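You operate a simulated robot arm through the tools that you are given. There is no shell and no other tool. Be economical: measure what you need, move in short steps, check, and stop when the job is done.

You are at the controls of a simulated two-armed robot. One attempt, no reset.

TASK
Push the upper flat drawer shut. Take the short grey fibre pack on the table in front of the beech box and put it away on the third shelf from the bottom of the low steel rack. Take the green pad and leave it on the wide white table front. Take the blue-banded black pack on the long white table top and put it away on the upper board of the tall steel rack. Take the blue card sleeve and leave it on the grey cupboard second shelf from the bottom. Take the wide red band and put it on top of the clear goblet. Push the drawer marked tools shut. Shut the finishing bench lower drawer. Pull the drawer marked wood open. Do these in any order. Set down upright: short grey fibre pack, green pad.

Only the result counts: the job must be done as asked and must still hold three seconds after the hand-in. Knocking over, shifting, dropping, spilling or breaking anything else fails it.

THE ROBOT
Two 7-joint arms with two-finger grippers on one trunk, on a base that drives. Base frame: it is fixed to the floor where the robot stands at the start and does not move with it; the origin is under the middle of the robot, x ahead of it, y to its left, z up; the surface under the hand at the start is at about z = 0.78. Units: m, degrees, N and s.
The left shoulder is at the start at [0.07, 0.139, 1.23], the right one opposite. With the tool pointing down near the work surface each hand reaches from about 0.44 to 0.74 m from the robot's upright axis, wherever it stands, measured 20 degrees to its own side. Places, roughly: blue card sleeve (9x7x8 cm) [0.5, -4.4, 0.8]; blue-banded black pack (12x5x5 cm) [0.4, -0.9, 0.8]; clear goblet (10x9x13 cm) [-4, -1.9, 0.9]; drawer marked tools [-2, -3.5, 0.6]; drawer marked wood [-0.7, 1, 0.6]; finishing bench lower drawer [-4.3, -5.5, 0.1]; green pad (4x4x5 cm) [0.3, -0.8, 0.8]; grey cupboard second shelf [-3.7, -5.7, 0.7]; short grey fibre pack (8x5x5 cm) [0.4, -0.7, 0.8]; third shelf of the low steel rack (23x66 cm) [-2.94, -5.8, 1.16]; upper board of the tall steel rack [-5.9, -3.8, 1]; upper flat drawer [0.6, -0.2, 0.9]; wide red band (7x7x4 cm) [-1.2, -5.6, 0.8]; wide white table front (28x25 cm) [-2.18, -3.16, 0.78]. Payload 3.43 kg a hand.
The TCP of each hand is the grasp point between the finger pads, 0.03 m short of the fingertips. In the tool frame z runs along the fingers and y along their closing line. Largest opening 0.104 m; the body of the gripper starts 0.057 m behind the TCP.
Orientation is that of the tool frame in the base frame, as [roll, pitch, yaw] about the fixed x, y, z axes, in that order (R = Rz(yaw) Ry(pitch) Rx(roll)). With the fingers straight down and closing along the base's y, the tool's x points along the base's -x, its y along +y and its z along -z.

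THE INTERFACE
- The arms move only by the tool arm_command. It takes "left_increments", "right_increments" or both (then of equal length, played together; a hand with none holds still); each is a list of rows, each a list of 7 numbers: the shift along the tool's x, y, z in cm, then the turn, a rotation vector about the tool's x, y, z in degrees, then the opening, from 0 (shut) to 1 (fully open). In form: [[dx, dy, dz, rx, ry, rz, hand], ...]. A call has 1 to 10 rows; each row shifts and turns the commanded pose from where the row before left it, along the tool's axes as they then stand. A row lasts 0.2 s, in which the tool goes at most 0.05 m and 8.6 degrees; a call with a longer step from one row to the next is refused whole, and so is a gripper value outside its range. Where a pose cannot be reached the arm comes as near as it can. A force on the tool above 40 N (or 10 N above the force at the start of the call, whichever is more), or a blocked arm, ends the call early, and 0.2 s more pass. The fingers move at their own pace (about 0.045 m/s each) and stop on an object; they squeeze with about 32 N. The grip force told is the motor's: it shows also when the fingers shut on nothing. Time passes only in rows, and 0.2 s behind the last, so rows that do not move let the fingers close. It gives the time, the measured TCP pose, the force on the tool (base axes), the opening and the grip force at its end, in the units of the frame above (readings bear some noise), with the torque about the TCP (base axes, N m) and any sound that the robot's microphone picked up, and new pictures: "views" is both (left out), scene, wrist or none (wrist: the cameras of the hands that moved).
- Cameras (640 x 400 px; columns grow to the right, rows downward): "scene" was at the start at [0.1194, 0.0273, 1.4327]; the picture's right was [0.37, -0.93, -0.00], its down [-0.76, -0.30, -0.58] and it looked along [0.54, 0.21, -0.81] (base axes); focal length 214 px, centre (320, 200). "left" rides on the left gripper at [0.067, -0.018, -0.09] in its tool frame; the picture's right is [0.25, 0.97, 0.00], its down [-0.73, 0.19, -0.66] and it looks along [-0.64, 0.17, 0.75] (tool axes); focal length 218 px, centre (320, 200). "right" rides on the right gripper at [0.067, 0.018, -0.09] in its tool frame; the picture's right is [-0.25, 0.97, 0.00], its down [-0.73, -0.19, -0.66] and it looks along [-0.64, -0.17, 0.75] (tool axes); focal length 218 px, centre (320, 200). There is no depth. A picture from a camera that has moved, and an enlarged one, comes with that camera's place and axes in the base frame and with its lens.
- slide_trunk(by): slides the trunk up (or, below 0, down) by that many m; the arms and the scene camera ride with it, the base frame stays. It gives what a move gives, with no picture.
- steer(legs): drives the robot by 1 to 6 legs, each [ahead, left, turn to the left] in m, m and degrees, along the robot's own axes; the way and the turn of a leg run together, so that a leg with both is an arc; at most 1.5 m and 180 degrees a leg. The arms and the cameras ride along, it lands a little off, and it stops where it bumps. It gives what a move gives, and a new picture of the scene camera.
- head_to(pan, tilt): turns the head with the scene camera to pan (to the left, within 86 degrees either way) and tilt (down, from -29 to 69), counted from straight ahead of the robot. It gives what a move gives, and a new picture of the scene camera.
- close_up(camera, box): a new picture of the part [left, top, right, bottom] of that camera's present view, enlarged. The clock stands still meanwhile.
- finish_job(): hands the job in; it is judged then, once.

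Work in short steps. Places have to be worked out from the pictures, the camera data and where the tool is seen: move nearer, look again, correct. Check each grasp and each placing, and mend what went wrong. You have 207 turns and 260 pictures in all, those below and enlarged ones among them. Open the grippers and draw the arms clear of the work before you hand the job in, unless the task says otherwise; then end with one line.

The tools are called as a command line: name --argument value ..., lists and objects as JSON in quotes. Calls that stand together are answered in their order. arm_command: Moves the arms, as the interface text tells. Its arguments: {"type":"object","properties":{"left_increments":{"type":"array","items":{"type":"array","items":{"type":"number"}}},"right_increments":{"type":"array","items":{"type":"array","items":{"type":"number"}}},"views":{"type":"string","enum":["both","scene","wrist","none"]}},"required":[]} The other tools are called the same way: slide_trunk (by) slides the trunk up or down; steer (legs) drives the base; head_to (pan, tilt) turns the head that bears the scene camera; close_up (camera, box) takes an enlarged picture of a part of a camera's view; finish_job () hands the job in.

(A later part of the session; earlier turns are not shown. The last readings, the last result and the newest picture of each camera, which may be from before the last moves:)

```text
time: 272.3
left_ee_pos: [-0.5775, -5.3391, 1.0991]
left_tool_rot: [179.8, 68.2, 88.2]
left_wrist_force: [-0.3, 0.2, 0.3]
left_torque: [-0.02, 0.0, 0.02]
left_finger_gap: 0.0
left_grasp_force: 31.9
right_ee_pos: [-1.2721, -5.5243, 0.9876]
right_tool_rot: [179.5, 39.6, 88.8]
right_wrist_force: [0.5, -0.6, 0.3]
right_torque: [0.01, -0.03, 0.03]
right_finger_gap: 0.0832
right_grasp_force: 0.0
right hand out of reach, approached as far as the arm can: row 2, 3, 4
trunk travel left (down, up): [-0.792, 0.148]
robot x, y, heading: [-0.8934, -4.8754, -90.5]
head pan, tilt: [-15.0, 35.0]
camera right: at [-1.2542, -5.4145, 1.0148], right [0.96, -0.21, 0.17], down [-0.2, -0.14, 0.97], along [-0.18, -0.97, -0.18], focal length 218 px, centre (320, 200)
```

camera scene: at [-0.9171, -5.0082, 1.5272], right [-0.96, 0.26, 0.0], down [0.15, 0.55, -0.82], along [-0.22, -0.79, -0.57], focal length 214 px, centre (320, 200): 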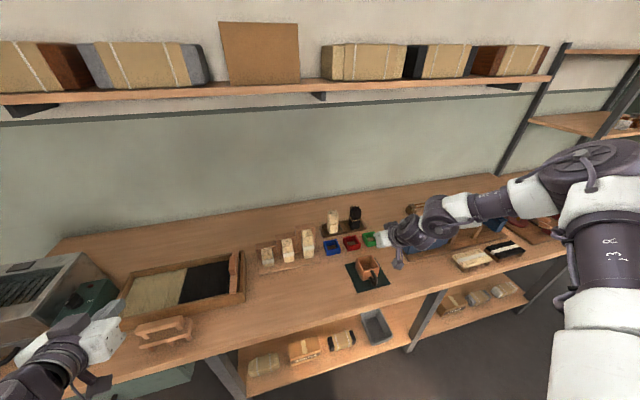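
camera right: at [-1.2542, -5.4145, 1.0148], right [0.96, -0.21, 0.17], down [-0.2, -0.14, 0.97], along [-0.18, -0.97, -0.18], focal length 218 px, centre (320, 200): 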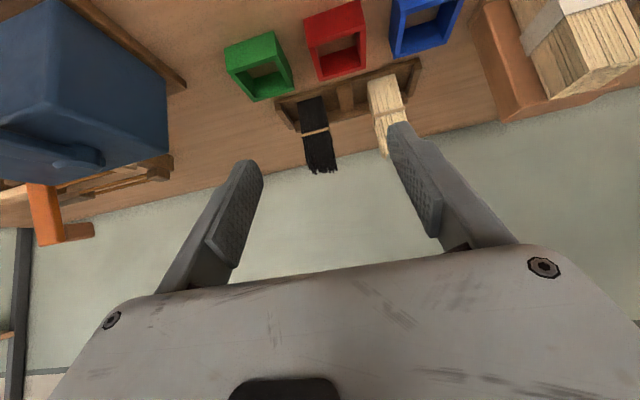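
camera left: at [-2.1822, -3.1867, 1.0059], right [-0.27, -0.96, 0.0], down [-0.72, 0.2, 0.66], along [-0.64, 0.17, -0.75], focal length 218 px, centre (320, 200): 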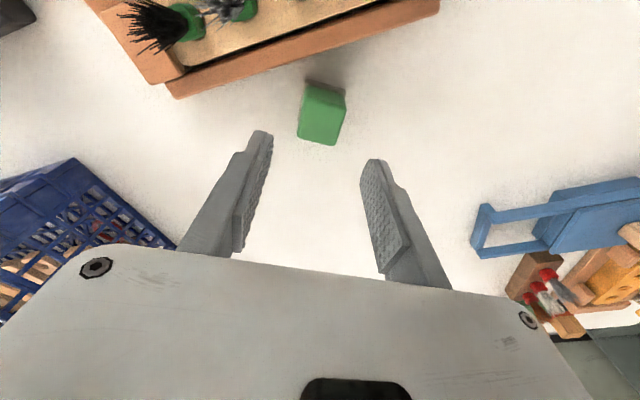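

Ring centre x is between -1.246 and -1.268 by two estimates; bench top seems ~0.755. I move closer (5 cm forward, 9 cm down) and look again.

slide_trunk --by -0.09

steer --legs '[[0.04, 0.01, 0.8]]'

close_up --camera "right" --box '[120, 0, 560, 275]'

```text
time: 273.6
left_ee_pos: [-0.5776, -5.3392, 1.0088]
left_tool_rot: [179.8, 68.3, 88.3]
left_wrist_force: [-0.3, 0.7, 0.6]
left_torque: [0.01, -0.04, -0.02]
left_finger_gap: 0.0
left_grasp_force: 31.7
right_ee_pos: [-1.2718, -5.5232, 0.8969]
right_tool_rot: [179.5, 39.5, 88.9]
right_wrist_force: [0.3, -0.1, -0.1]
right_torque: [-0.03, 0.06, 0.02]
right_finger_gap: 0.0835
right_grasp_force: 0.0
trunk travel left (down, up): [-0.702, 0.238]
robot x, y, heading: [-0.8941, -4.8747, -90.3]
head pan, tilt: [-15.0, 35.0]
```

```text
time: 274.4
left_ee_pos: [-0.5632, -5.3721, 1.0107]
left_tool_rot: [179.7, 68.3, 88.9]
left_wrist_force: [0.3, 0.3, -0.1]
left_torque: [0.01, 0.0, 0.0]
left_finger_gap: 0.0
left_grasp_force: 31.6
right_ee_pos: [-1.2538, -5.5663, 0.8999]
right_tool_rot: [179.5, 39.7, 89.7]
right_wrist_force: [-1.2, 0.6, 1.1]
right_torque: [0.01, -0.01, 0.0]
right_finger_gap: 0.083
right_grasp_force: 0.1
trunk travel left (down, up): [-0.702, 0.238]
robot x, y, heading: [-0.8859, -4.9133, -89.8]
head pan, tilt: [-15.0, 35.0]
camera scene: at [-0.9072, -5.0448, 1.4376], right [-0.97, 0.25, 0.0], down [0.15, 0.55, -0.82], along [-0.21, -0.79, -0.57], focal length 214 px, centre (320, 200)
```

scene: 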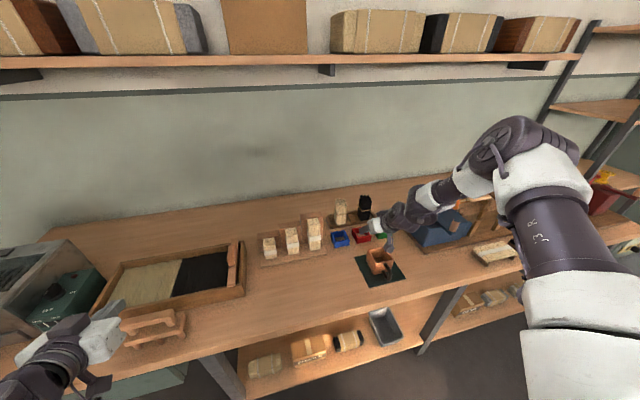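

```text
1.45 times, centred on (340, 138) of right
camera zoom: at [-1.2378, -5.4559, 0.9262], right [0.97, -0.2, 0.17], down [-0.2, -0.14, 0.97], along [-0.17, -0.97, -0.17], focal length 318 px, centre (291, 291)
```

zoom: 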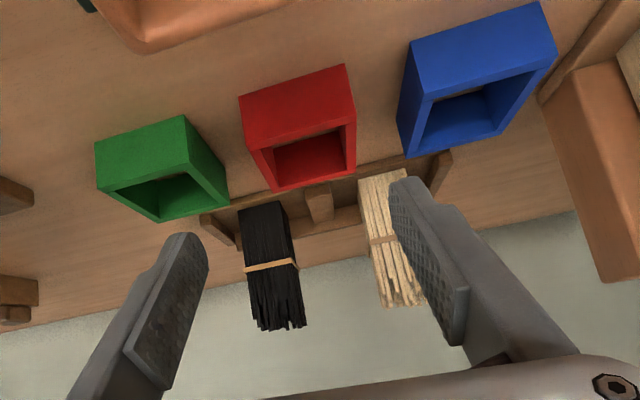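

Ring: x≈-1.247, centre y≈-5.67, z 0.76–0.80. I correct 7 mm, raise the left hand, go forward 10 cm, and lower 10 cm.

arm_command --right_increments '[[0, 0.7, 0, 0, 0, 0, 0.82], [0, 0, 0, 0, 0, 0, 0.82], [0, 0, 0, 0, 0, 0, 0.82]]' --left_increments '[[-3.1, 0, -1.25, 0, 0, 0, 0], [-3.1, 0, -1.25, 0, 0, 0, 0], [-3.1, 0, -1.25, 0, 0, 0, 0]]' --views "none"

steer --legs '[[0.105, 0, 0]]'

slide_trunk --by -0.05

close_up --camera "right" --box '[0, 0, 640, 400]'

```text
time: 275.2
left_ee_pos: [-0.5596, -5.392, 1.0502]
left_tool_rot: [-179.9, 67.9, 88.7]
left_wrist_force: [-0.3, -0.4, -0.1]
left_torque: [0.03, -0.01, -0.02]
left_finger_gap: 0.0001
left_grasp_force: 32.1
left hand out of reach, approached as far as the arm can: row 1, 2, 3
right_ee_pos: [-1.2472, -5.5686, 0.8981]
right_tool_rot: [179.5, 39.7, 89.6]
right_wrist_force: [0.1, -0.2, -0.4]
right_torque: [0.02, 0.0, 0.01]
right_finger_gap: 0.0853
right_grasp_force: 0.0
trunk travel left (down, up): [-0.702, 0.238]
robot x, y, heading: [-0.8858, -4.9137, -89.5]
head pan, tilt: [-15.0, 35.0]
```

```text
time: 276.4
left_ee_pos: [-0.5598, -5.4947, 1.0517]
left_tool_rot: [-179.9, 68.0, 88.7]
left_wrist_force: [0.5, -0.5, 0.8]
left_torque: [0.04, 0.0, 0.02]
left_finger_gap: 0.0001
left_grasp_force: 31.8
right_ee_pos: [-1.2484, -5.6694, 0.8998]
right_tool_rot: [179.4, 39.5, 89.6]
right_wrist_force: [0.1, -0.2, 0.2]
right_torque: [0.0, 0.0, 0.05]
right_finger_gap: 0.0852
right_grasp_force: 0.1
trunk travel left (down, up): [-0.702, 0.238]
robot x, y, heading: [-0.8822, -5.0179, -89.6]
head pan, tilt: [-15.0, 35.0]
camera scene: at [-0.9057, -5.152, 1.4372], right [-0.97, 0.25, 0.0], down [0.15, 0.55, -0.82], along [-0.21, -0.79, -0.57], focal length 214 px, centre (320, 200)
```

scene: 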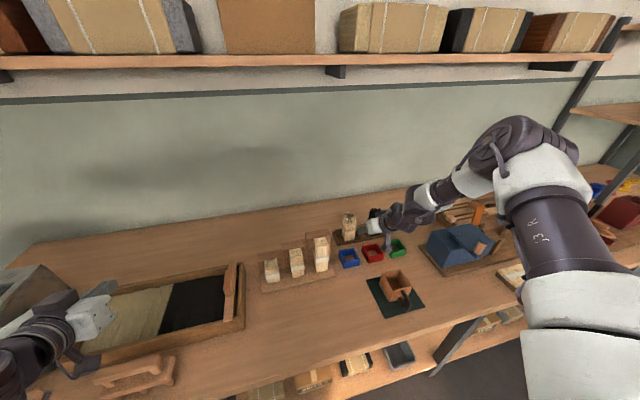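

```text
time: 277.3
left_ee_pos: [-0.5601, -5.4939, 1.0023]
left_tool_rot: [-179.9, 68.1, 88.7]
left_wrist_force: [0.0, 0.9, -0.4]
left_torque: [0.02, 0.03, 0.01]
left_finger_gap: 0.0001
left_grasp_force: 32.0
right_ee_pos: [-1.2472, -5.6691, 0.8493]
right_tool_rot: [179.6, 39.7, 89.6]
right_wrist_force: [-0.4, 0.0, -0.5]
right_torque: [-0.02, 0.01, 0.02]
right_finger_gap: 0.0856
right_grasp_force: 0.1
trunk travel left (down, up): [-0.652, 0.288]
robot x, y, heading: [-0.8865, -5.0144, -89.7]
head pan, tilt: [-15.0, 35.0]
```

```text
1.00 times, centred on (320, 200) of right (not enlarged: the box is as wide or as high as the picture)
camera zoom: at [-1.2306, -5.5605, 0.8758], right [0.97, -0.2, 0.17], down [-0.2, -0.14, 0.97], along [-0.17, -0.97, -0.18], focal length 218 px, centre (320, 200)
```

zoom: 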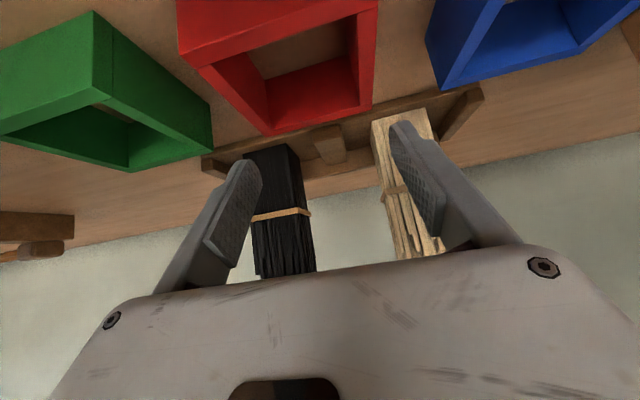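

Alignment is within 2 mm. Descend 5.3 cm, close, then lift a little.

slide_trunk --by -0.052

arm_command --right_increments '[[0, 0, 0, 0, 0, 0, 0.5], [0, 0, 0, 0, 0, 0, 0], [0, 0, 0, 0, 0, 0, 0], [0, 0, 0, 0, 0, 0, 0]]' --views "none"

slide_trunk --by 0.12

close_up --camera "right" --box '[0, 0, 640, 400]'

```text
time: 278.1
left_ee_pos: [-0.5605, -5.4918, 0.9555]
left_tool_rot: [-179.7, 68.6, 88.8]
left_wrist_force: [1.5, 0.0, 0.0]
left_torque: [0.0, -0.01, -0.01]
left_finger_gap: 0.0
left_grasp_force: 31.9
right_ee_pos: [-1.25, -5.6703, 0.8136]
right_tool_rot: [-180.0, 41.3, 89.3]
right_wrist_force: [0.9, 22.8, 26.5]
right_torque: [0.4, 0.6, -0.58]
right_finger_gap: 0.0788
right_grasp_force: 0.0
trunk travel left (down, up): [-0.604, 0.336]
robot x, y, heading: [-0.8854, -5.019, -89.8]
head pan, tilt: [-15.0, 35.0]
stopped: the force on the tool passed its limit at 48 N (the readings are from after the stop); the commanded pose is now the measured one
```

```text
time: 279.1
left_ee_pos: [-0.5607, -5.4943, 0.9548]
left_tool_rot: [-179.9, 68.2, 88.7]
left_wrist_force: [-0.2, -0.4, 1.0]
left_torque: [0.0, 0.0, -0.01]
left_finger_gap: 0.0
left_grasp_force: 31.8
right_ee_pos: [-1.2512, -5.6747, 0.8106]
right_tool_rot: [-180.0, 41.3, 89.4]
right_wrist_force: [-10.5, 2.8, 20.0]
right_torque: [-0.08, 0.69, -0.17]
right_finger_gap: 0.0609
right_grasp_force: 32.2
trunk travel left (down, up): [-0.604, 0.336]
robot x, y, heading: [-0.8826, -5.0194, -89.6]
head pan, tilt: [-15.0, 35.0]
```

```text
time: 280.6
left_ee_pos: [-0.5609, -5.496, 1.0727]
left_tool_rot: [-179.9, 68.2, 88.5]
left_wrist_force: [0.0, 0.2, -0.2]
left_torque: [0.01, 0.02, -0.02]
left_finger_gap: 0.0
left_grasp_force: 32.3
right_ee_pos: [-1.2516, -5.6754, 0.927]
right_tool_rot: [179.8, 40.8, 89.4]
right_wrist_force: [0.2, 0.3, -0.5]
right_torque: [-0.02, -0.01, 0.0]
right_finger_gap: 0.0608
right_grasp_force: 31.7
trunk travel left (down, up): [-0.724, 0.216]
robot x, y, heading: [-0.8845, -5.0172, -89.6]
head pan, tilt: [-15.0, 35.0]
```

```text
1.00 times, centred on (320, 200) of right (not enlarged: the box is as wide or as high as the picture)
camera zoom: at [-1.233, -5.5661, 0.9523], right [0.97, -0.2, 0.17], down [-0.19, -0.12, 0.97], along [-0.17, -0.97, -0.16], focal length 218 px, centre (320, 200)
```

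zoom: 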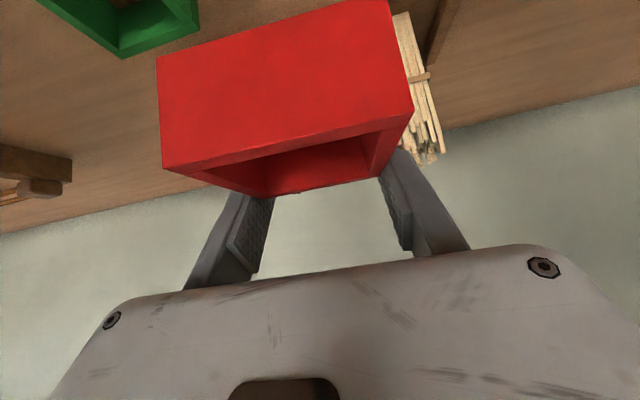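

Ring is held level (gap 61 mm). I back off, turn to the +x bench and look for the blue card sleeve.

steer --legs '[[-0.5, 0, 0], [0, 0, 90], [0, -0.25, 0]]'

head_to --pan 5 --tilt 30

```text
time: 288.9
left_ee_pos: [-0.4107, -4.4238, 1.0728]
left_tool_rot: [-179.8, 68.1, -179.6]
left_wrist_force: [1.0, 0.3, 0.0]
left_torque: [-0.03, -0.03, -0.03]
left_finger_gap: 0.0003
left_grasp_force: 31.7
right_ee_pos: [-0.2102, -5.1074, 0.9283]
right_tool_rot: [179.8, 40.8, -178.8]
right_wrist_force: [-0.6, 0.7, 0.4]
right_torque: [0.0, -0.01, -0.02]
right_finger_gap: 0.0609
right_grasp_force: 32.1
trunk travel left (down, up): [-0.724, 0.216]
robot x, y, heading: [-0.8787, -4.7642, 2.0]
head pan, tilt: [-15.0, 35.0]
camera scene: at [-0.7423, -4.7796, 1.4593], right [-0.23, -0.97, 0.0], down [-0.56, 0.13, -0.82], along [0.8, -0.19, -0.57], focal length 214 px, centre (320, 200)
```

scene: 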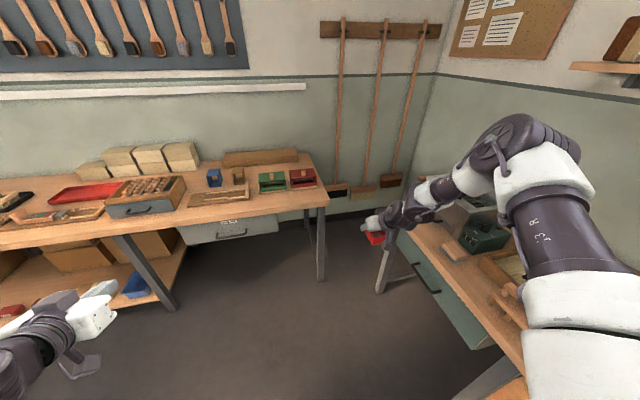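

```text
time: 289.7
left_ee_pos: [-0.411, -4.4255, 1.0748]
left_tool_rot: [-180.0, 68.1, -179.8]
left_wrist_force: [0.1, 0.4, 0.0]
left_torque: [-0.01, 0.0, 0.02]
left_finger_gap: 0.0001
left_grasp_force: 32.2
right_ee_pos: [-0.2106, -5.1093, 0.9275]
right_tool_rot: [179.8, 40.7, -178.9]
right_wrist_force: [-0.1, 0.3, -0.6]
right_torque: [0.03, 0.0, 0.02]
right_finger_gap: 0.061
right_grasp_force: 32.1
trunk travel left (down, up): [-0.724, 0.216]
robot x, y, heading: [-0.8809, -4.7633, 2.1]
head pan, tilt: [5.0, 30.0]
camera scene: at [-0.7382, -4.7503, 1.467], right [0.12, -0.99, 0.0], down [-0.5, -0.06, -0.87], along [0.86, 0.1, -0.5], focal length 214 px, centre (320, 200)
```

scene: 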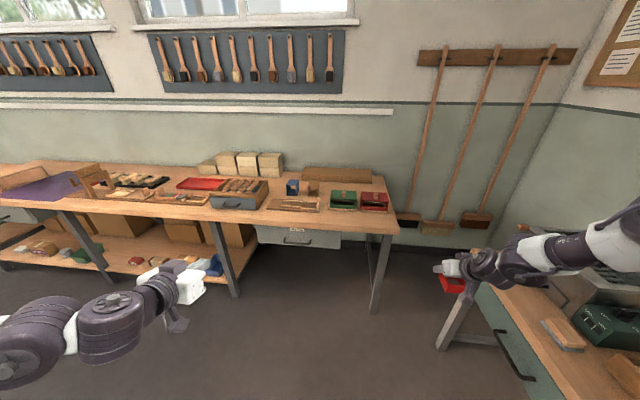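

close_up --camera "scene" --box '[200, 150, 400, 250]'

```text
3.20 times, centred on (300, 200) of scene
camera zoom: at [-0.7382, -4.7503, 1.467], right [0.12, -0.99, 0.0], down [-0.5, -0.06, -0.87], along [0.86, 0.1, -0.5], focal length 686 px, centre (384, 200)
```

zoom: 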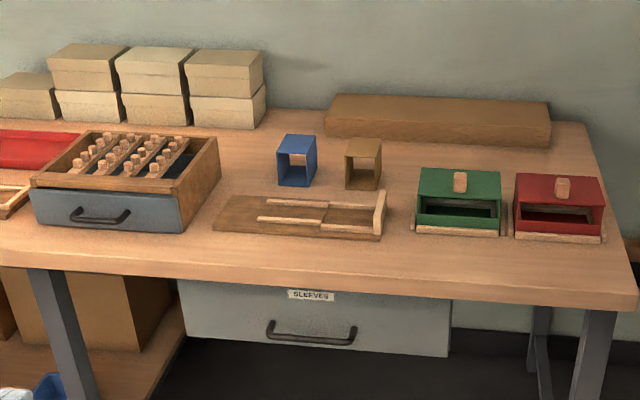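

Sleeve: centre ≈[0.527,-4.422], 7.2 cm wide in y, with room on both sides. I straighten, lower the left hand with the arm (opening it) and raise the right slightly.

steer --legs '[[0.35, 0.02, -2.1]]'

arm_command --left_increments '[[3.08, 0, 3.05, 0, 0, 0, 0.5], [3.08, 0, 3.05, 0, 0, 0, 1], [3.08, 0, 3.05, 0, 0, 0, 1], [3.08, 0, 3.05, 0, 0, 0, 1], [3.08, 0, 3.05, 0, 0, 0, 1], [3.08, 0, 3.05, 0, 0, 0, 1]]' --right_increments '[[-0.64, 0, -0.77, 0, 0, 0, 0], [-0.64, 0, -0.77, 0, 0, 0, 0], [-0.64, 0, -0.77, 0, 0, 0, 0], [-0.64, 0, -0.77, 0, 0, 0, 0], [-0.64, 0, -0.77, 0, 0, 0, 0], [-0.64, 0, -0.77, 0, 0, 0, 0]]' --views "scene"

```text
time: 291.9
left_ee_pos: [-0.048, -4.4192, 1.074]
left_tool_rot: [179.8, 68.3, 178.0]
left_wrist_force: [0.2, -1.0, -0.8]
left_torque: [-0.02, 0.01, 0.01]
left_finger_gap: 0.0
left_grasp_force: 32.0
right_ee_pos: [0.1243, -5.1103, 0.9285]
right_tool_rot: [179.8, 40.9, 178.9]
right_wrist_force: [0.4, 1.1, 1.0]
right_torque: [0.01, -0.06, -0.02]
right_finger_gap: 0.0608
right_grasp_force: 31.8
trunk travel left (down, up): [-0.724, 0.216]
robot x, y, heading: [-0.5301, -4.7381, -0.4]
head pan, tilt: [5.0, 30.0]
camera scene: at [-0.3887, -4.7309, 1.4671], right [0.08, -1.0, 0.0], down [-0.5, -0.04, -0.87], along [0.86, 0.07, -0.5], focal length 214 px, centre (320, 200)
```

scene: 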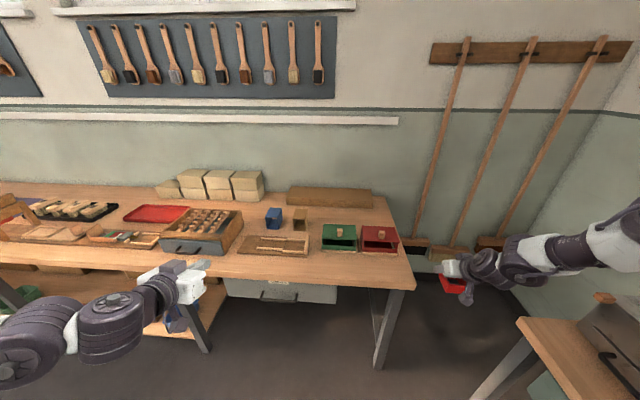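

```text
time: 293.4
left_ee_pos: [0.0548, -4.4236, 0.8331]
left_tool_rot: [179.8, 68.0, 177.8]
left_wrist_force: [0.5, -0.2, 0.2]
left_torque: [0.03, 0.0, 0.01]
left_finger_gap: 0.1042
left_grasp_force: 0.0
right_ee_pos: [0.1246, -5.1085, 0.9883]
right_tool_rot: [179.8, 40.8, 178.9]
right_wrist_force: [0.4, 0.4, 0.0]
right_torque: [-0.01, -0.01, -0.02]
right_finger_gap: 0.0605
right_grasp_force: 32.1
trunk travel left (down, up): [-0.724, 0.216]
robot x, y, heading: [-0.5312, -4.7373, -0.2]
head pan, tilt: [5.0, 30.0]
camera scene: at [-0.3873, -4.7311, 1.467], right [0.08, -1.0, 0.0], down [-0.5, -0.04, -0.87], along [0.86, 0.07, -0.5], focal length 214 px, centre (320, 200)
```

scene: 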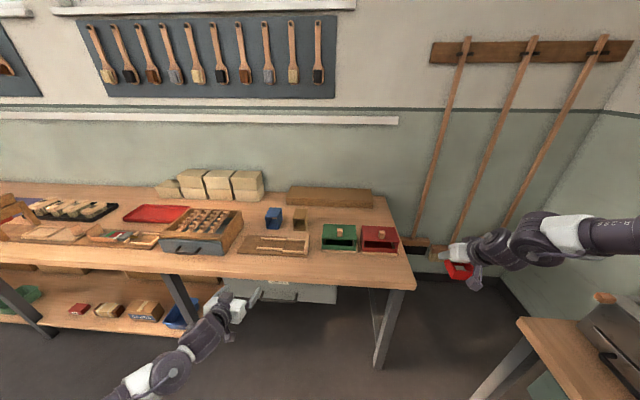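

Left hand is at the right height and line. Drive forward 0.38 m and check with the left camera.

arm_command --left_increments '[[-0.9, 0, -0.4, 0, 0, 0, 1]]' --views "none"

steer --legs '[[0.36, 0, 0.5]]'

close_up --camera "left" --box '[0, 0, 640, 400]'

```text
time: 293.8
left_ee_pos: [0.0531, -4.4236, 0.8434]
left_tool_rot: [180.0, 68.1, 177.8]
left_wrist_force: [-0.3, 0.5, 0.3]
left_torque: [0.01, 0.05, 0.0]
left_finger_gap: 0.1041
left_grasp_force: 0.2
right_ee_pos: [0.1239, -5.1092, 0.9876]
right_tool_rot: [179.8, 40.9, 178.9]
right_wrist_force: [0.3, 0.9, -0.1]
right_torque: [0.03, -0.01, 0.04]
right_finger_gap: 0.0606
right_grasp_force: 32.1
trunk travel left (down, up): [-0.724, 0.216]
robot x, y, heading: [-0.5295, -4.7372, -0.5]
head pan, tilt: [5.0, 30.0]
```

```text
time: 296.1
left_ee_pos: [0.4135, -4.419, 0.844]
left_tool_rot: [-179.9, 68.2, 178.4]
left_wrist_force: [-3.6, 1.0, 4.9]
left_torque: [0.0, 0.73, -0.17]
left_finger_gap: 0.1039
left_grasp_force: 0.0
right_ee_pos: [0.4882, -5.1051, 0.9894]
right_tool_rot: [179.8, 40.8, 179.3]
right_wrist_force: [0.3, -0.4, -0.6]
right_torque: [-0.01, -0.03, 0.0]
right_finger_gap: 0.0607
right_grasp_force: 31.4
trunk travel left (down, up): [-0.724, 0.216]
robot x, y, heading: [-0.1708, -4.7401, 0.3]
head pan, tilt: [5.0, 30.0]
camera scene: at [-0.0268, -4.7308, 1.4671], right [0.09, -1.0, 0.0], down [-0.5, -0.04, -0.87], along [0.86, 0.08, -0.5], focal length 214 px, centre (320, 200)
```

scene: 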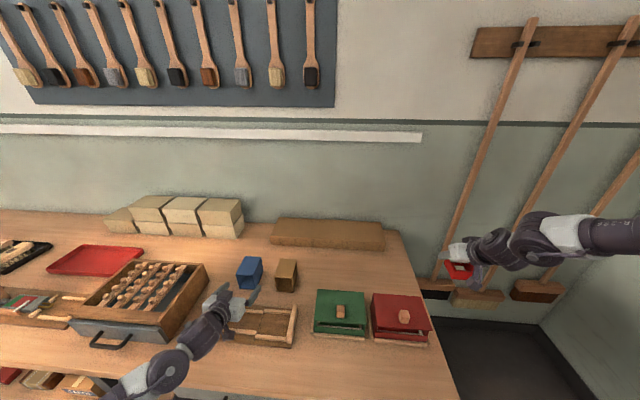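

```text
1.00 times, centred on (320, 200) of left (not enlarged: the box is as wide or as high as the picture)
camera zoom: at [0.3039, -4.4351, 0.8153], right [-0.07, 0.97, -0.23], down [-0.33, 0.2, 0.92], along [0.94, 0.14, 0.31], focal length 218 px, centre (320, 200)
```

zoom: 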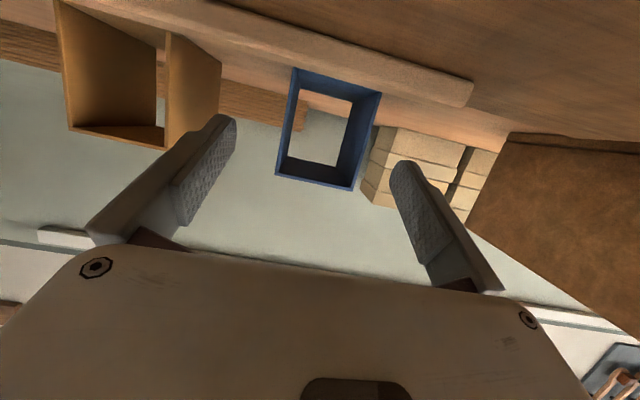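

The camera housing under the hand brushed the low board (5 N; the board hasn't visibly moved). I raise, reduce the tilt to ~51° so the camera clears, then advance.

arm_command --left_increments '[[-2.8, 0, -1.1, 0, 0, 0, 1], [0, 0, 0, 0, 8.5, 0, 1], [0, 0, 0, 0, 8.5, 0, 1]]' --views "none"

steer --legs '[[0.085, 0, 0]]'

arm_command --left_increments '[[1.6, 0, 1.3, 0, 0, 0, 1], [1.2, 0, 1.0, 0, 0, 0, 1]]' --views "wrist"

```text
time: 296.9
left_ee_pos: [0.4146, -4.4196, 0.8743]
left_tool_rot: [-180.0, 51.2, 178.5]
left_wrist_force: [-0.3, -0.6, -0.3]
left_torque: [0.0, 0.0, 0.06]
left_finger_gap: 0.1041
left_grasp_force: 0.0
right_ee_pos: [0.4898, -5.1061, 0.9876]
right_tool_rot: [179.8, 40.8, 179.3]
right_wrist_force: [-0.8, 0.0, -0.3]
right_torque: [-0.01, 0.0, -0.01]
right_finger_gap: 0.0607
right_grasp_force: 31.5
trunk travel left (down, up): [-0.724, 0.216]
robot x, y, heading: [-0.1644, -4.7427, 0.2]
head pan, tilt: [5.0, 30.0]
```

```text
time: 297.9
left_ee_pos: [0.4961, -4.4183, 0.8745]
left_tool_rot: [179.9, 51.2, 178.4]
left_wrist_force: [-0.5, -0.1, 0.1]
left_torque: [-0.04, -0.02, 0.0]
left_finger_gap: 0.104
left_grasp_force: 0.1
right_ee_pos: [0.5715, -5.1041, 0.9882]
right_tool_rot: [179.7, 40.8, 179.3]
right_wrist_force: [0.2, 0.1, -0.6]
right_torque: [0.0, 0.03, 0.02]
right_finger_gap: 0.0608
right_grasp_force: 31.9
trunk travel left (down, up): [-0.724, 0.216]
robot x, y, heading: [-0.0862, -4.7375, 0.2]
head pan, tilt: [5.0, 30.0]
camera scene: at [0.0559, -4.7304, 1.4672], right [0.09, -1.0, 0.0], down [-0.5, -0.04, -0.87], along [0.86, 0.08, -0.5], focal length 214 px, centre (320, 200)
```

scene: 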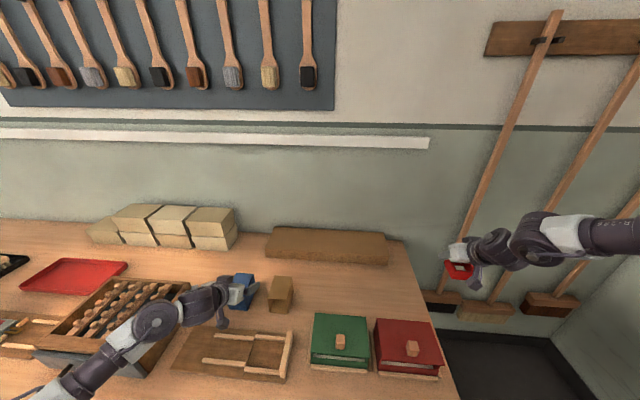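

```text
time: 298.6
left_ee_pos: [0.4965, -4.4186, 0.8373]
left_tool_rot: [180.0, 51.1, 178.4]
left_wrist_force: [-0.3, 1.0, 0.4]
left_torque: [-0.02, 0.02, -0.01]
left_finger_gap: 0.104
left_grasp_force: 0.0
right_ee_pos: [0.5715, -5.1054, 0.9876]
right_tool_rot: [179.8, 40.8, 179.2]
right_wrist_force: [0.5, -0.6, -0.4]
right_torque: [-0.01, 0.01, -0.04]
right_finger_gap: 0.0607
right_grasp_force: 31.8
trunk travel left (down, up): [-0.724, 0.216]
robot x, y, heading: [-0.0859, -4.736, 0.2]
head pan, tilt: [5.0, 30.0]
camera left: at [0.3835, -4.4339, 0.8416], right [-0.13, 0.97, -0.2], down [-0.05, 0.19, 0.98], along [0.99, 0.14, 0.02], focal length 218 px, centre (320, 200)
```

left: 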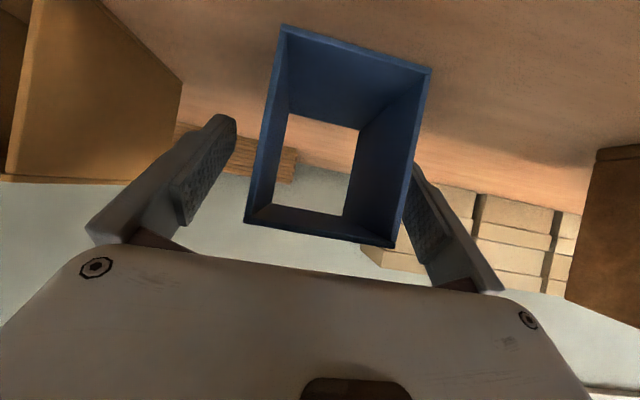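

Sleeve is centred between the fingers (front at x≈0.472). Advance 3 cm, close, and lift slightly.

arm_command --left_increments '[[-1.9, 0, 2.3, 0, 0, 0, 1], [0, 0, 0, 0, 0, 0, 0.5], [0, 0, 0, 0, 0, 0, 0], [0, 0, 0, 0, 0, 0, 0], [0, 0, 0, 0, 0, 0, 0], [-0.8, 0, -0.6, 0, 0, 0, 0], [-1.6, 0, -1.2, 0, 0, 0, 0], [-2.4, 0, -1.9, 0, 0, 0, 0]]' --views "wrist"

```text
time: 300.4
left_ee_pos: [0.5269, -4.4191, 0.8988]
left_tool_rot: [-180.0, 51.0, 178.4]
left_wrist_force: [-0.5, -0.4, -0.2]
left_torque: [0.02, 0.01, -0.01]
left_finger_gap: 0.0629
left_grasp_force: 32.0
right_ee_pos: [0.5707, -5.1054, 0.9874]
right_tool_rot: [179.9, 40.8, 179.3]
right_wrist_force: [1.0, -0.1, 0.3]
right_torque: [-0.01, -0.03, -0.01]
right_finger_gap: 0.0609
right_grasp_force: 31.8
trunk travel left (down, up): [-0.724, 0.216]
robot x, y, heading: [-0.0869, -4.7357, 0.2]
head pan, tilt: [5.0, 30.0]
camera left: at [0.4139, -4.4345, 0.9036], right [-0.13, 0.97, -0.2], down [-0.05, 0.19, 0.98], along [0.99, 0.14, 0.02], focal length 218 px, centre (320, 200)
```

left: 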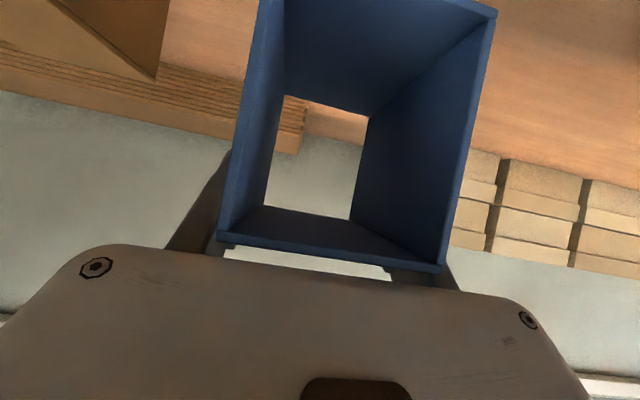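

Sleeve is held. I raise the trunk 10 cm, and drive to the grey cupboard.

slide_trunk --by 0.1

steer --legs '[[-0.5, 0, 0], [0, 0, -90], [-0.3, 0, 0], [0, -1.03, 0], [0, -1.03, 0], [0, -1.03, 0]]'

steer --legs '[[0.2, 0, 0], [0, 0, -30]]'

head_to --pan 30 --tilt 35

```text
time: 301.7
left_ee_pos: [0.5276, -4.4184, 1.0003]
left_tool_rot: [-179.9, 51.1, 178.4]
left_wrist_force: [-0.6, -0.6, 0.1]
left_torque: [0.0, 0.0, 0.02]
left_finger_gap: 0.0629
left_grasp_force: 32.1
right_ee_pos: [0.5719, -5.1057, 1.0876]
right_tool_rot: [179.8, 40.8, 179.3]
right_wrist_force: [-0.5, 0.2, 0.1]
right_torque: [0.0, 0.0, -0.04]
right_finger_gap: 0.0609
right_grasp_force: 31.4
trunk travel left (down, up): [-0.824, 0.116]
robot x, y, heading: [-0.0901, -4.7384, 0.0]
head pan, tilt: [5.0, 30.0]
```

```text
time: 324.8
left_ee_pos: [-3.3156, -5.142, 0.999]
left_tool_rot: [-180.0, 51.2, 90.3]
left_wrist_force: [-0.1, 0.2, 0.0]
left_torque: [-0.02, -0.02, 0.03]
left_finger_gap: 0.0629
left_grasp_force: 31.8
right_ee_pos: [-4.0009, -5.2074, 1.0877]
right_tool_rot: [179.9, 40.7, 91.2]
right_wrist_force: [-0.5, 0.4, -0.3]
right_torque: [0.01, 0.03, -0.01]
right_finger_gap: 0.0605
right_grasp_force: 32.4
trunk travel left (down, up): [-0.824, 0.116]
robot x, y, heading: [-3.6515, -4.5418, -87.9]
head pan, tilt: [5.0, 30.0]
camera scene: at [-3.6411, -4.6796, 1.567], right [-0.99, -0.12, 0.0], down [-0.06, 0.5, -0.87], along [0.1, -0.86, -0.5], focal length 214 px, centre (320, 200)
```

scene: 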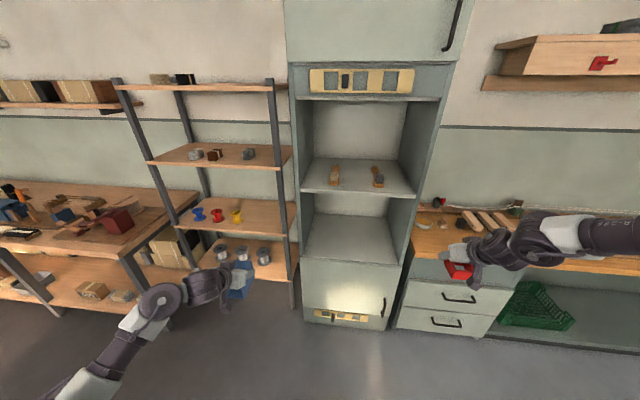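

```text
time: 327.9
left_ee_pos: [-3.6564, -5.4289, 0.9996]
left_tool_rot: [-180.0, 51.0, 60.1]
left_wrist_force: [0.7, -1.0, -1.1]
left_torque: [0.01, -0.02, 0.01]
left_finger_gap: 0.0628
left_grasp_force: 32.3
right_ee_pos: [-4.2821, -5.1441, 1.0883]
right_tool_rot: [180.0, 40.8, 60.9]
right_wrist_force: [0.1, 0.0, -0.9]
right_torque: [0.02, -0.03, 0.0]
right_finger_gap: 0.0606
right_grasp_force: 32.2
trunk travel left (down, up): [-0.824, 0.116]
robot x, y, heading: [-3.6522, -4.7362, -118.1]
head pan, tilt: [5.0, 30.0]
camera scene: at [-3.7067, -4.8655, 1.567], right [-0.92, 0.39, 0.0], down [0.2, 0.46, -0.87], along [-0.34, -0.8, -0.5], focal length 214 px, centre (320, 200)
```

scene: 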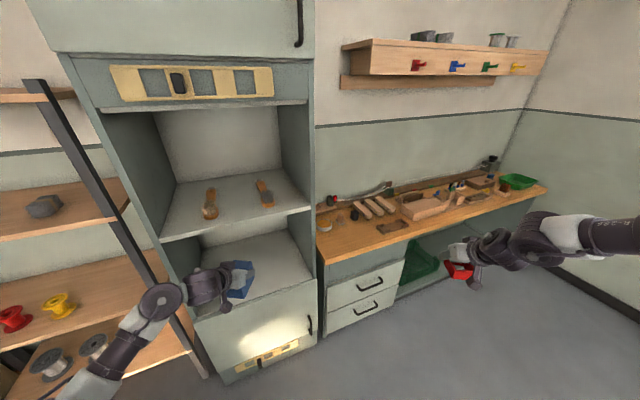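

```text
time: 328.8
left_ee_pos: [-3.6576, -5.4286, 0.9992]
left_tool_rot: [180.0, 51.1, 60.2]
left_wrist_force: [-0.9, -0.2, 0.6]
left_torque: [-0.03, -0.04, 0.02]
left_finger_gap: 0.0626
left_grasp_force: 32.4
right_ee_pos: [-4.2816, -5.1434, 1.0885]
right_tool_rot: [179.8, 40.8, 61.0]
right_wrist_force: [-0.2, -0.7, -0.4]
right_torque: [0.0, 0.0, 0.01]
right_finger_gap: 0.0606
right_grasp_force: 31.8
trunk travel left (down, up): [-0.824, 0.116]
robot x, y, heading: [-3.6499, -4.7402, -118.2]
head pan, tilt: [30.0, 35.0]
camera scene: at [-3.6688, -4.8696, 1.5593], right [-1.0, -0.03, 0.0], down [-0.02, 0.57, -0.82], along [0.03, -0.82, -0.57], focal length 214 px, centre (320, 200)
```

scene: 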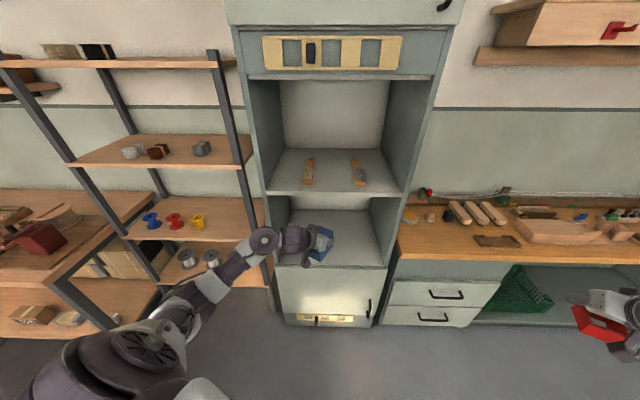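

The niche spans x -3.44…-3.95 with its front at y≈-5.53; shelf ≈0.69. I lower 20 cm and approach in stages, aiming at x≈-3.76 to keep the wrist off the left wall.

slide_trunk --by -0.19

steer --legs '[[0.02, -0.06, 0], [0.16, 0.06, 0]]'

close_up --camera "scene" --box '[200, 140, 440, 300]'

```text
time: 330.8
left_ee_pos: [-3.6569, -5.4285, 0.8086]
left_tool_rot: [179.9, 51.2, 60.1]
left_wrist_force: [0.0, -0.1, 0.1]
left_torque: [-0.01, 0.0, 0.02]
left_finger_gap: 0.0629
left_grasp_force: 32.2
right_ee_pos: [-4.2827, -5.1423, 0.8988]
right_tool_rot: [179.8, 40.9, 61.0]
right_wrist_force: [0.0, 0.5, -0.3]
right_torque: [0.02, 0.02, 0.02]
right_finger_gap: 0.061
right_grasp_force: 32.0
trunk travel left (down, up): [-0.634, 0.306]
robot x, y, heading: [-3.6509, -4.7373, -118.3]
head pan, tilt: [30.0, 35.0]
```

```text
time: 332.9
left_ee_pos: [-3.7399, -5.5837, 0.8097]
left_tool_rot: [180.0, 51.1, 60.1]
left_wrist_force: [0.3, -0.6, -0.6]
left_torque: [-0.03, 0.04, 0.0]
left_finger_gap: 0.063
left_grasp_force: 32.0
right_ee_pos: [-4.3665, -5.2982, 0.8977]
right_tool_rot: [179.8, 40.8, 61.0]
right_wrist_force: [0.4, 0.2, 0.3]
right_torque: [0.0, -0.01, 0.0]
right_finger_gap: 0.0607
right_grasp_force: 32.4
trunk travel left (down, up): [-0.634, 0.306]
robot x, y, heading: [-3.7335, -4.8942, -118.5]
head pan, tilt: [30.0, 35.0]
camera scene: at [-3.7527, -5.0248, 1.3692], right [-1.0, -0.03, 0.0], down [-0.02, 0.57, -0.82], along [0.03, -0.82, -0.57], focal length 214 px, centre (320, 200)
```

scene: 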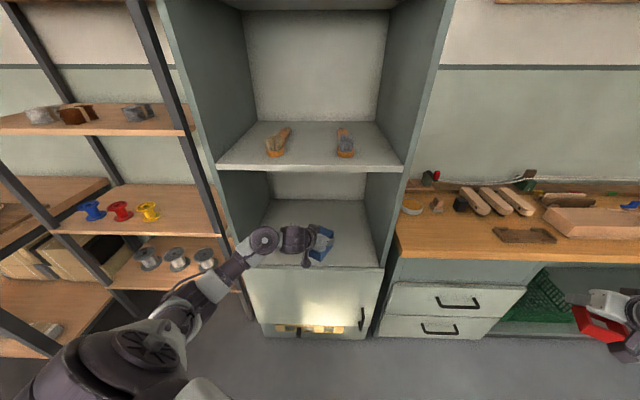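

```text
2.50 times, centred on (320, 220) of scene
camera zoom: at [-3.7527, -5.0248, 1.3692], right [-1.0, -0.03, 0.0], down [-0.02, 0.57, -0.82], along [0.03, -0.82, -0.57], focal length 536 px, centre (320, 150)
```

zoom: 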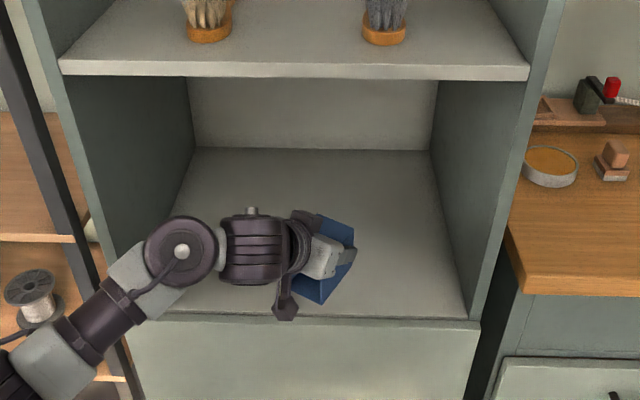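

Sleeve is entering the niche with clearance. Forward 7 cm more, then lower until contact.

steer --legs '[[0.07, 0.005, 0]]'

slide_trunk --by -0.03

close_up --camera "left" --box '[0, 0, 640, 400]'

```text
time: 333.9
left_ee_pos: [-3.7699, -5.6487, 0.8092]
left_tool_rot: [-180.0, 51.1, 60.0]
left_wrist_force: [-0.4, 0.5, -1.2]
left_torque: [0.0, -0.02, -0.02]
left_finger_gap: 0.0627
left_grasp_force: 31.7
right_ee_pos: [-4.3966, -5.3619, 0.8987]
right_tool_rot: [179.9, 40.8, 60.8]
right_wrist_force: [-0.3, -0.1, -1.0]
right_torque: [0.03, -0.01, -0.02]
right_finger_gap: 0.0606
right_grasp_force: 31.6
trunk travel left (down, up): [-0.634, 0.306]
robot x, y, heading: [-3.7624, -4.9581, -118.2]
head pan, tilt: [30.0, 35.0]
camera scene: at [-3.782, -5.0896, 1.3692], right [-1.0, -0.03, 0.0], down [-0.02, 0.57, -0.82], along [0.03, -0.82, -0.57], focal length 214 px, centre (320, 200)
```

scene: 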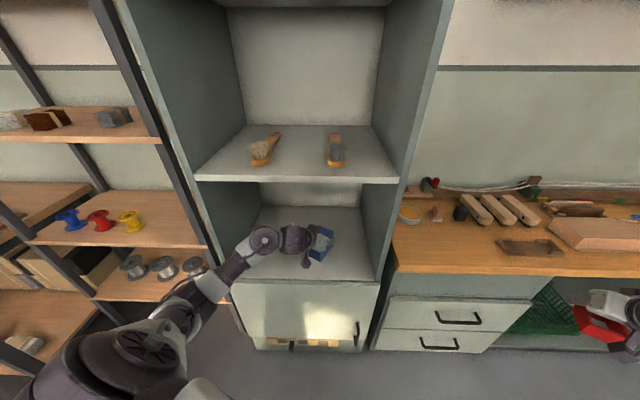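

```text
time: 334.6
left_ee_pos: [-3.7705, -5.6483, 0.7797]
left_tool_rot: [179.9, 51.2, 60.1]
left_wrist_force: [-0.4, -0.8, -0.4]
left_torque: [-0.01, -0.01, 0.0]
left_finger_gap: 0.0629
left_grasp_force: 32.1
right_ee_pos: [-4.3958, -5.3627, 0.8682]
right_tool_rot: [179.9, 40.9, 60.9]
right_wrist_force: [0.1, 0.3, -0.7]
right_torque: [0.03, 0.0, 0.0]
right_finger_gap: 0.0608
right_grasp_force: 32.3
trunk travel left (down, up): [-0.604, 0.336]
robot x, y, heading: [-3.7627, -4.9516, -118.1]
head pan, tilt: [30.0, 35.0]
```

```text
1.00 times, centred on (320, 200) of left (not enlarged: the box is as wide or as high as the picture)
camera zoom: at [-3.7299, -5.5433, 0.7836], right [0.92, -0.35, -0.2], down [0.19, -0.05, 0.98], along [-0.35, -0.94, 0.02], focal length 218 px, centre (320, 200)
```

zoom: 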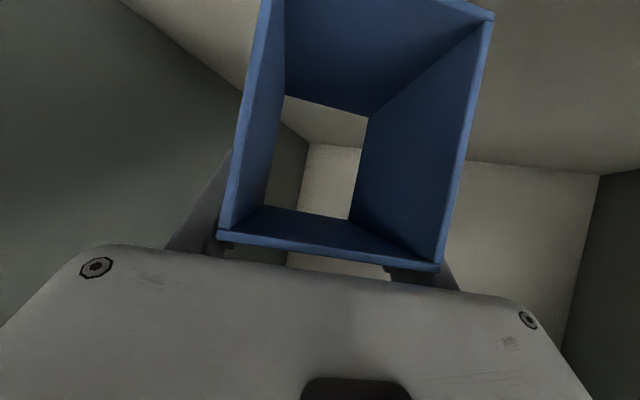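

No contact yet (bottom ≈0.722). Lower further; it stops itself on contact.

slide_trunk --by -0.02

```text
time: 335.3
left_ee_pos: [-3.7698, -5.6486, 0.7582]
left_tool_rot: [-180.0, 51.2, 60.0]
left_wrist_force: [0.2, 0.0, 0.4]
left_torque: [0.02, 0.0, 0.02]
left_finger_gap: 0.0628
left_grasp_force: 32.5
right_ee_pos: [-4.3949, -5.3614, 0.8478]
right_tool_rot: [179.8, 40.8, 60.9]
right_wrist_force: [0.5, 0.4, 0.7]
right_torque: [0.01, 0.03, 0.01]
right_finger_gap: 0.0608
right_grasp_force: 31.5
trunk travel left (down, up): [-0.584, 0.356]
robot x, y, heading: [-3.7579, -4.9565, -118.2]
head pan, tilt: [30.0, 35.0]
```

slide_trunk --by -0.012

close_up --camera "scene" --box '[240, 190, 400, 300]'

```text
time: 335.9
left_ee_pos: [-3.77, -5.6492, 0.7475]
left_tool_rot: [-180.0, 51.3, 60.0]
left_wrist_force: [0.3, -0.4, -0.4]
left_torque: [0.03, 0.0, 0.01]
left_finger_gap: 0.0629
left_grasp_force: 32.5
right_ee_pos: [-4.3965, -5.3621, 0.8372]
right_tool_rot: [179.8, 40.7, 60.8]
right_wrist_force: [-0.3, 0.9, -0.8]
right_torque: [-0.03, 0.01, 0.05]
right_finger_gap: 0.0608
right_grasp_force: 32.6
trunk travel left (down, up): [-0.572, 0.368]
robot x, y, heading: [-3.758, -4.9569, -118.2]
head pan, tilt: [30.0, 35.0]
```

```text
3.64 times, centred on (320, 245) of scene
camera zoom: at [-3.7816, -5.0889, 1.3072], right [-1.0, -0.03, 0.0], down [-0.02, 0.57, -0.82], along [0.03, -0.82, -0.57], focal length 780 px, centre (320, 36)
```

zoom: 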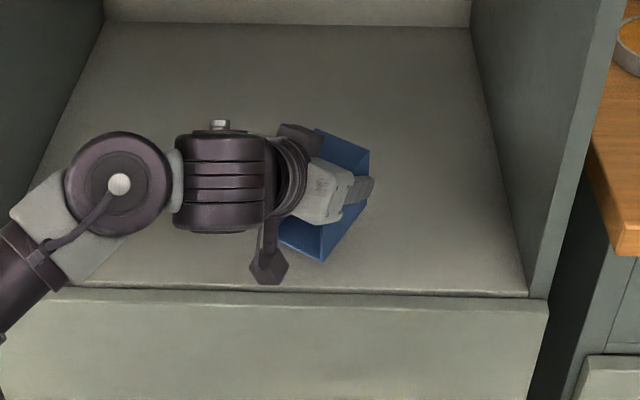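

slide_trunk --by -0.02

slide_trunk --by -0.01

```text
time: 336.6
left_ee_pos: [-3.771, -5.6488, 0.7283]
left_tool_rot: [180.0, 51.2, 60.1]
left_wrist_force: [0.3, 0.3, 0.0]
left_torque: [-0.01, -0.02, 0.01]
left_finger_gap: 0.0628
left_grasp_force: 31.8
right_ee_pos: [-4.3958, -5.3614, 0.8161]
right_tool_rot: [179.8, 40.8, 60.9]
right_wrist_force: [0.0, 0.7, 0.0]
right_torque: [-0.04, -0.02, 0.0]
right_finger_gap: 0.0605
right_grasp_force: 32.1
trunk travel left (down, up): [-0.552, 0.388]
robot x, y, heading: [-3.7601, -4.9577, -118.3]
head pan, tilt: [30.0, 35.0]
```

```text
time: 337.2
left_ee_pos: [-3.7705, -5.6486, 0.7183]
left_tool_rot: [-180.0, 51.2, 60.1]
left_wrist_force: [0.1, -0.2, 2.1]
left_torque: [0.07, 0.0, 0.02]
left_finger_gap: 0.0628
left_grasp_force: 31.6
right_ee_pos: [-4.3965, -5.3621, 0.806]
right_tool_rot: [179.8, 40.7, 60.8]
right_wrist_force: [0.1, 0.3, 0.6]
right_torque: [0.0, -0.02, 0.0]
right_finger_gap: 0.0608
right_grasp_force: 31.4
trunk travel left (down, up): [-0.542, 0.398]
robot x, y, heading: [-3.7632, -4.9588, -118.2]
head pan, tilt: [30.0, 35.0]
```

Contact just felt (shelf ≈0.66). Release and withdraw along the tool axis.

arm_command --left_increments '[[0, 0, 0, 0, 0, 0, 0.75], [0, 0, 0, 0, 0, 0, 0.85], [0, 0, 0, 0, 0, 0, 0.85], [0, 0, -2, 0, 0, 0, 0.85], [0, 0, -4, 0, 0, 0, 0.85], [0, 0, -4, 0, 0, 0, 0.85]]' --views "wrist"

```text
time: 338.6
left_ee_pos: [-3.7296, -5.5778, 0.7813]
left_tool_rot: [180.0, 51.2, 59.9]
left_wrist_force: [0.4, 0.1, -0.4]
left_torque: [0.0, -0.01, -0.03]
left_finger_gap: 0.0885
left_grasp_force: 0.1
right_ee_pos: [-4.3963, -5.3615, 0.8065]
right_tool_rot: [179.7, 40.9, 60.9]
right_wrist_force: [-0.1, 0.0, -0.2]
right_torque: [-0.04, 0.01, 0.02]
right_finger_gap: 0.0606
right_grasp_force: 31.7
trunk travel left (down, up): [-0.542, 0.398]
robot x, y, heading: [-3.7617, -4.9577, -117.9]
head pan, tilt: [30.0, 35.0]
camera left: at [-3.6902, -5.4743, 0.7845], right [0.92, -0.35, -0.2], down [0.19, -0.05, 0.98], along [-0.35, -0.94, 0.02], focal length 218 px, centre (320, 200)
```

left: 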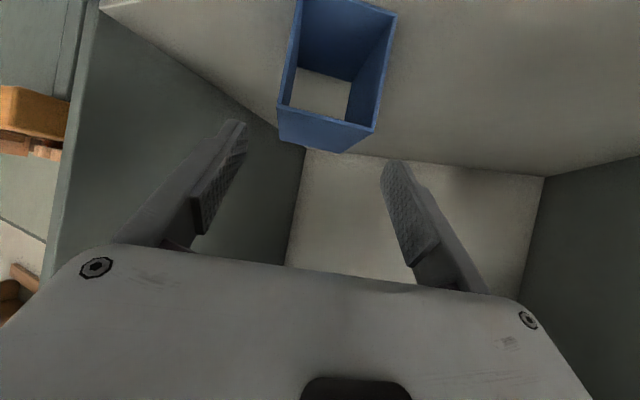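

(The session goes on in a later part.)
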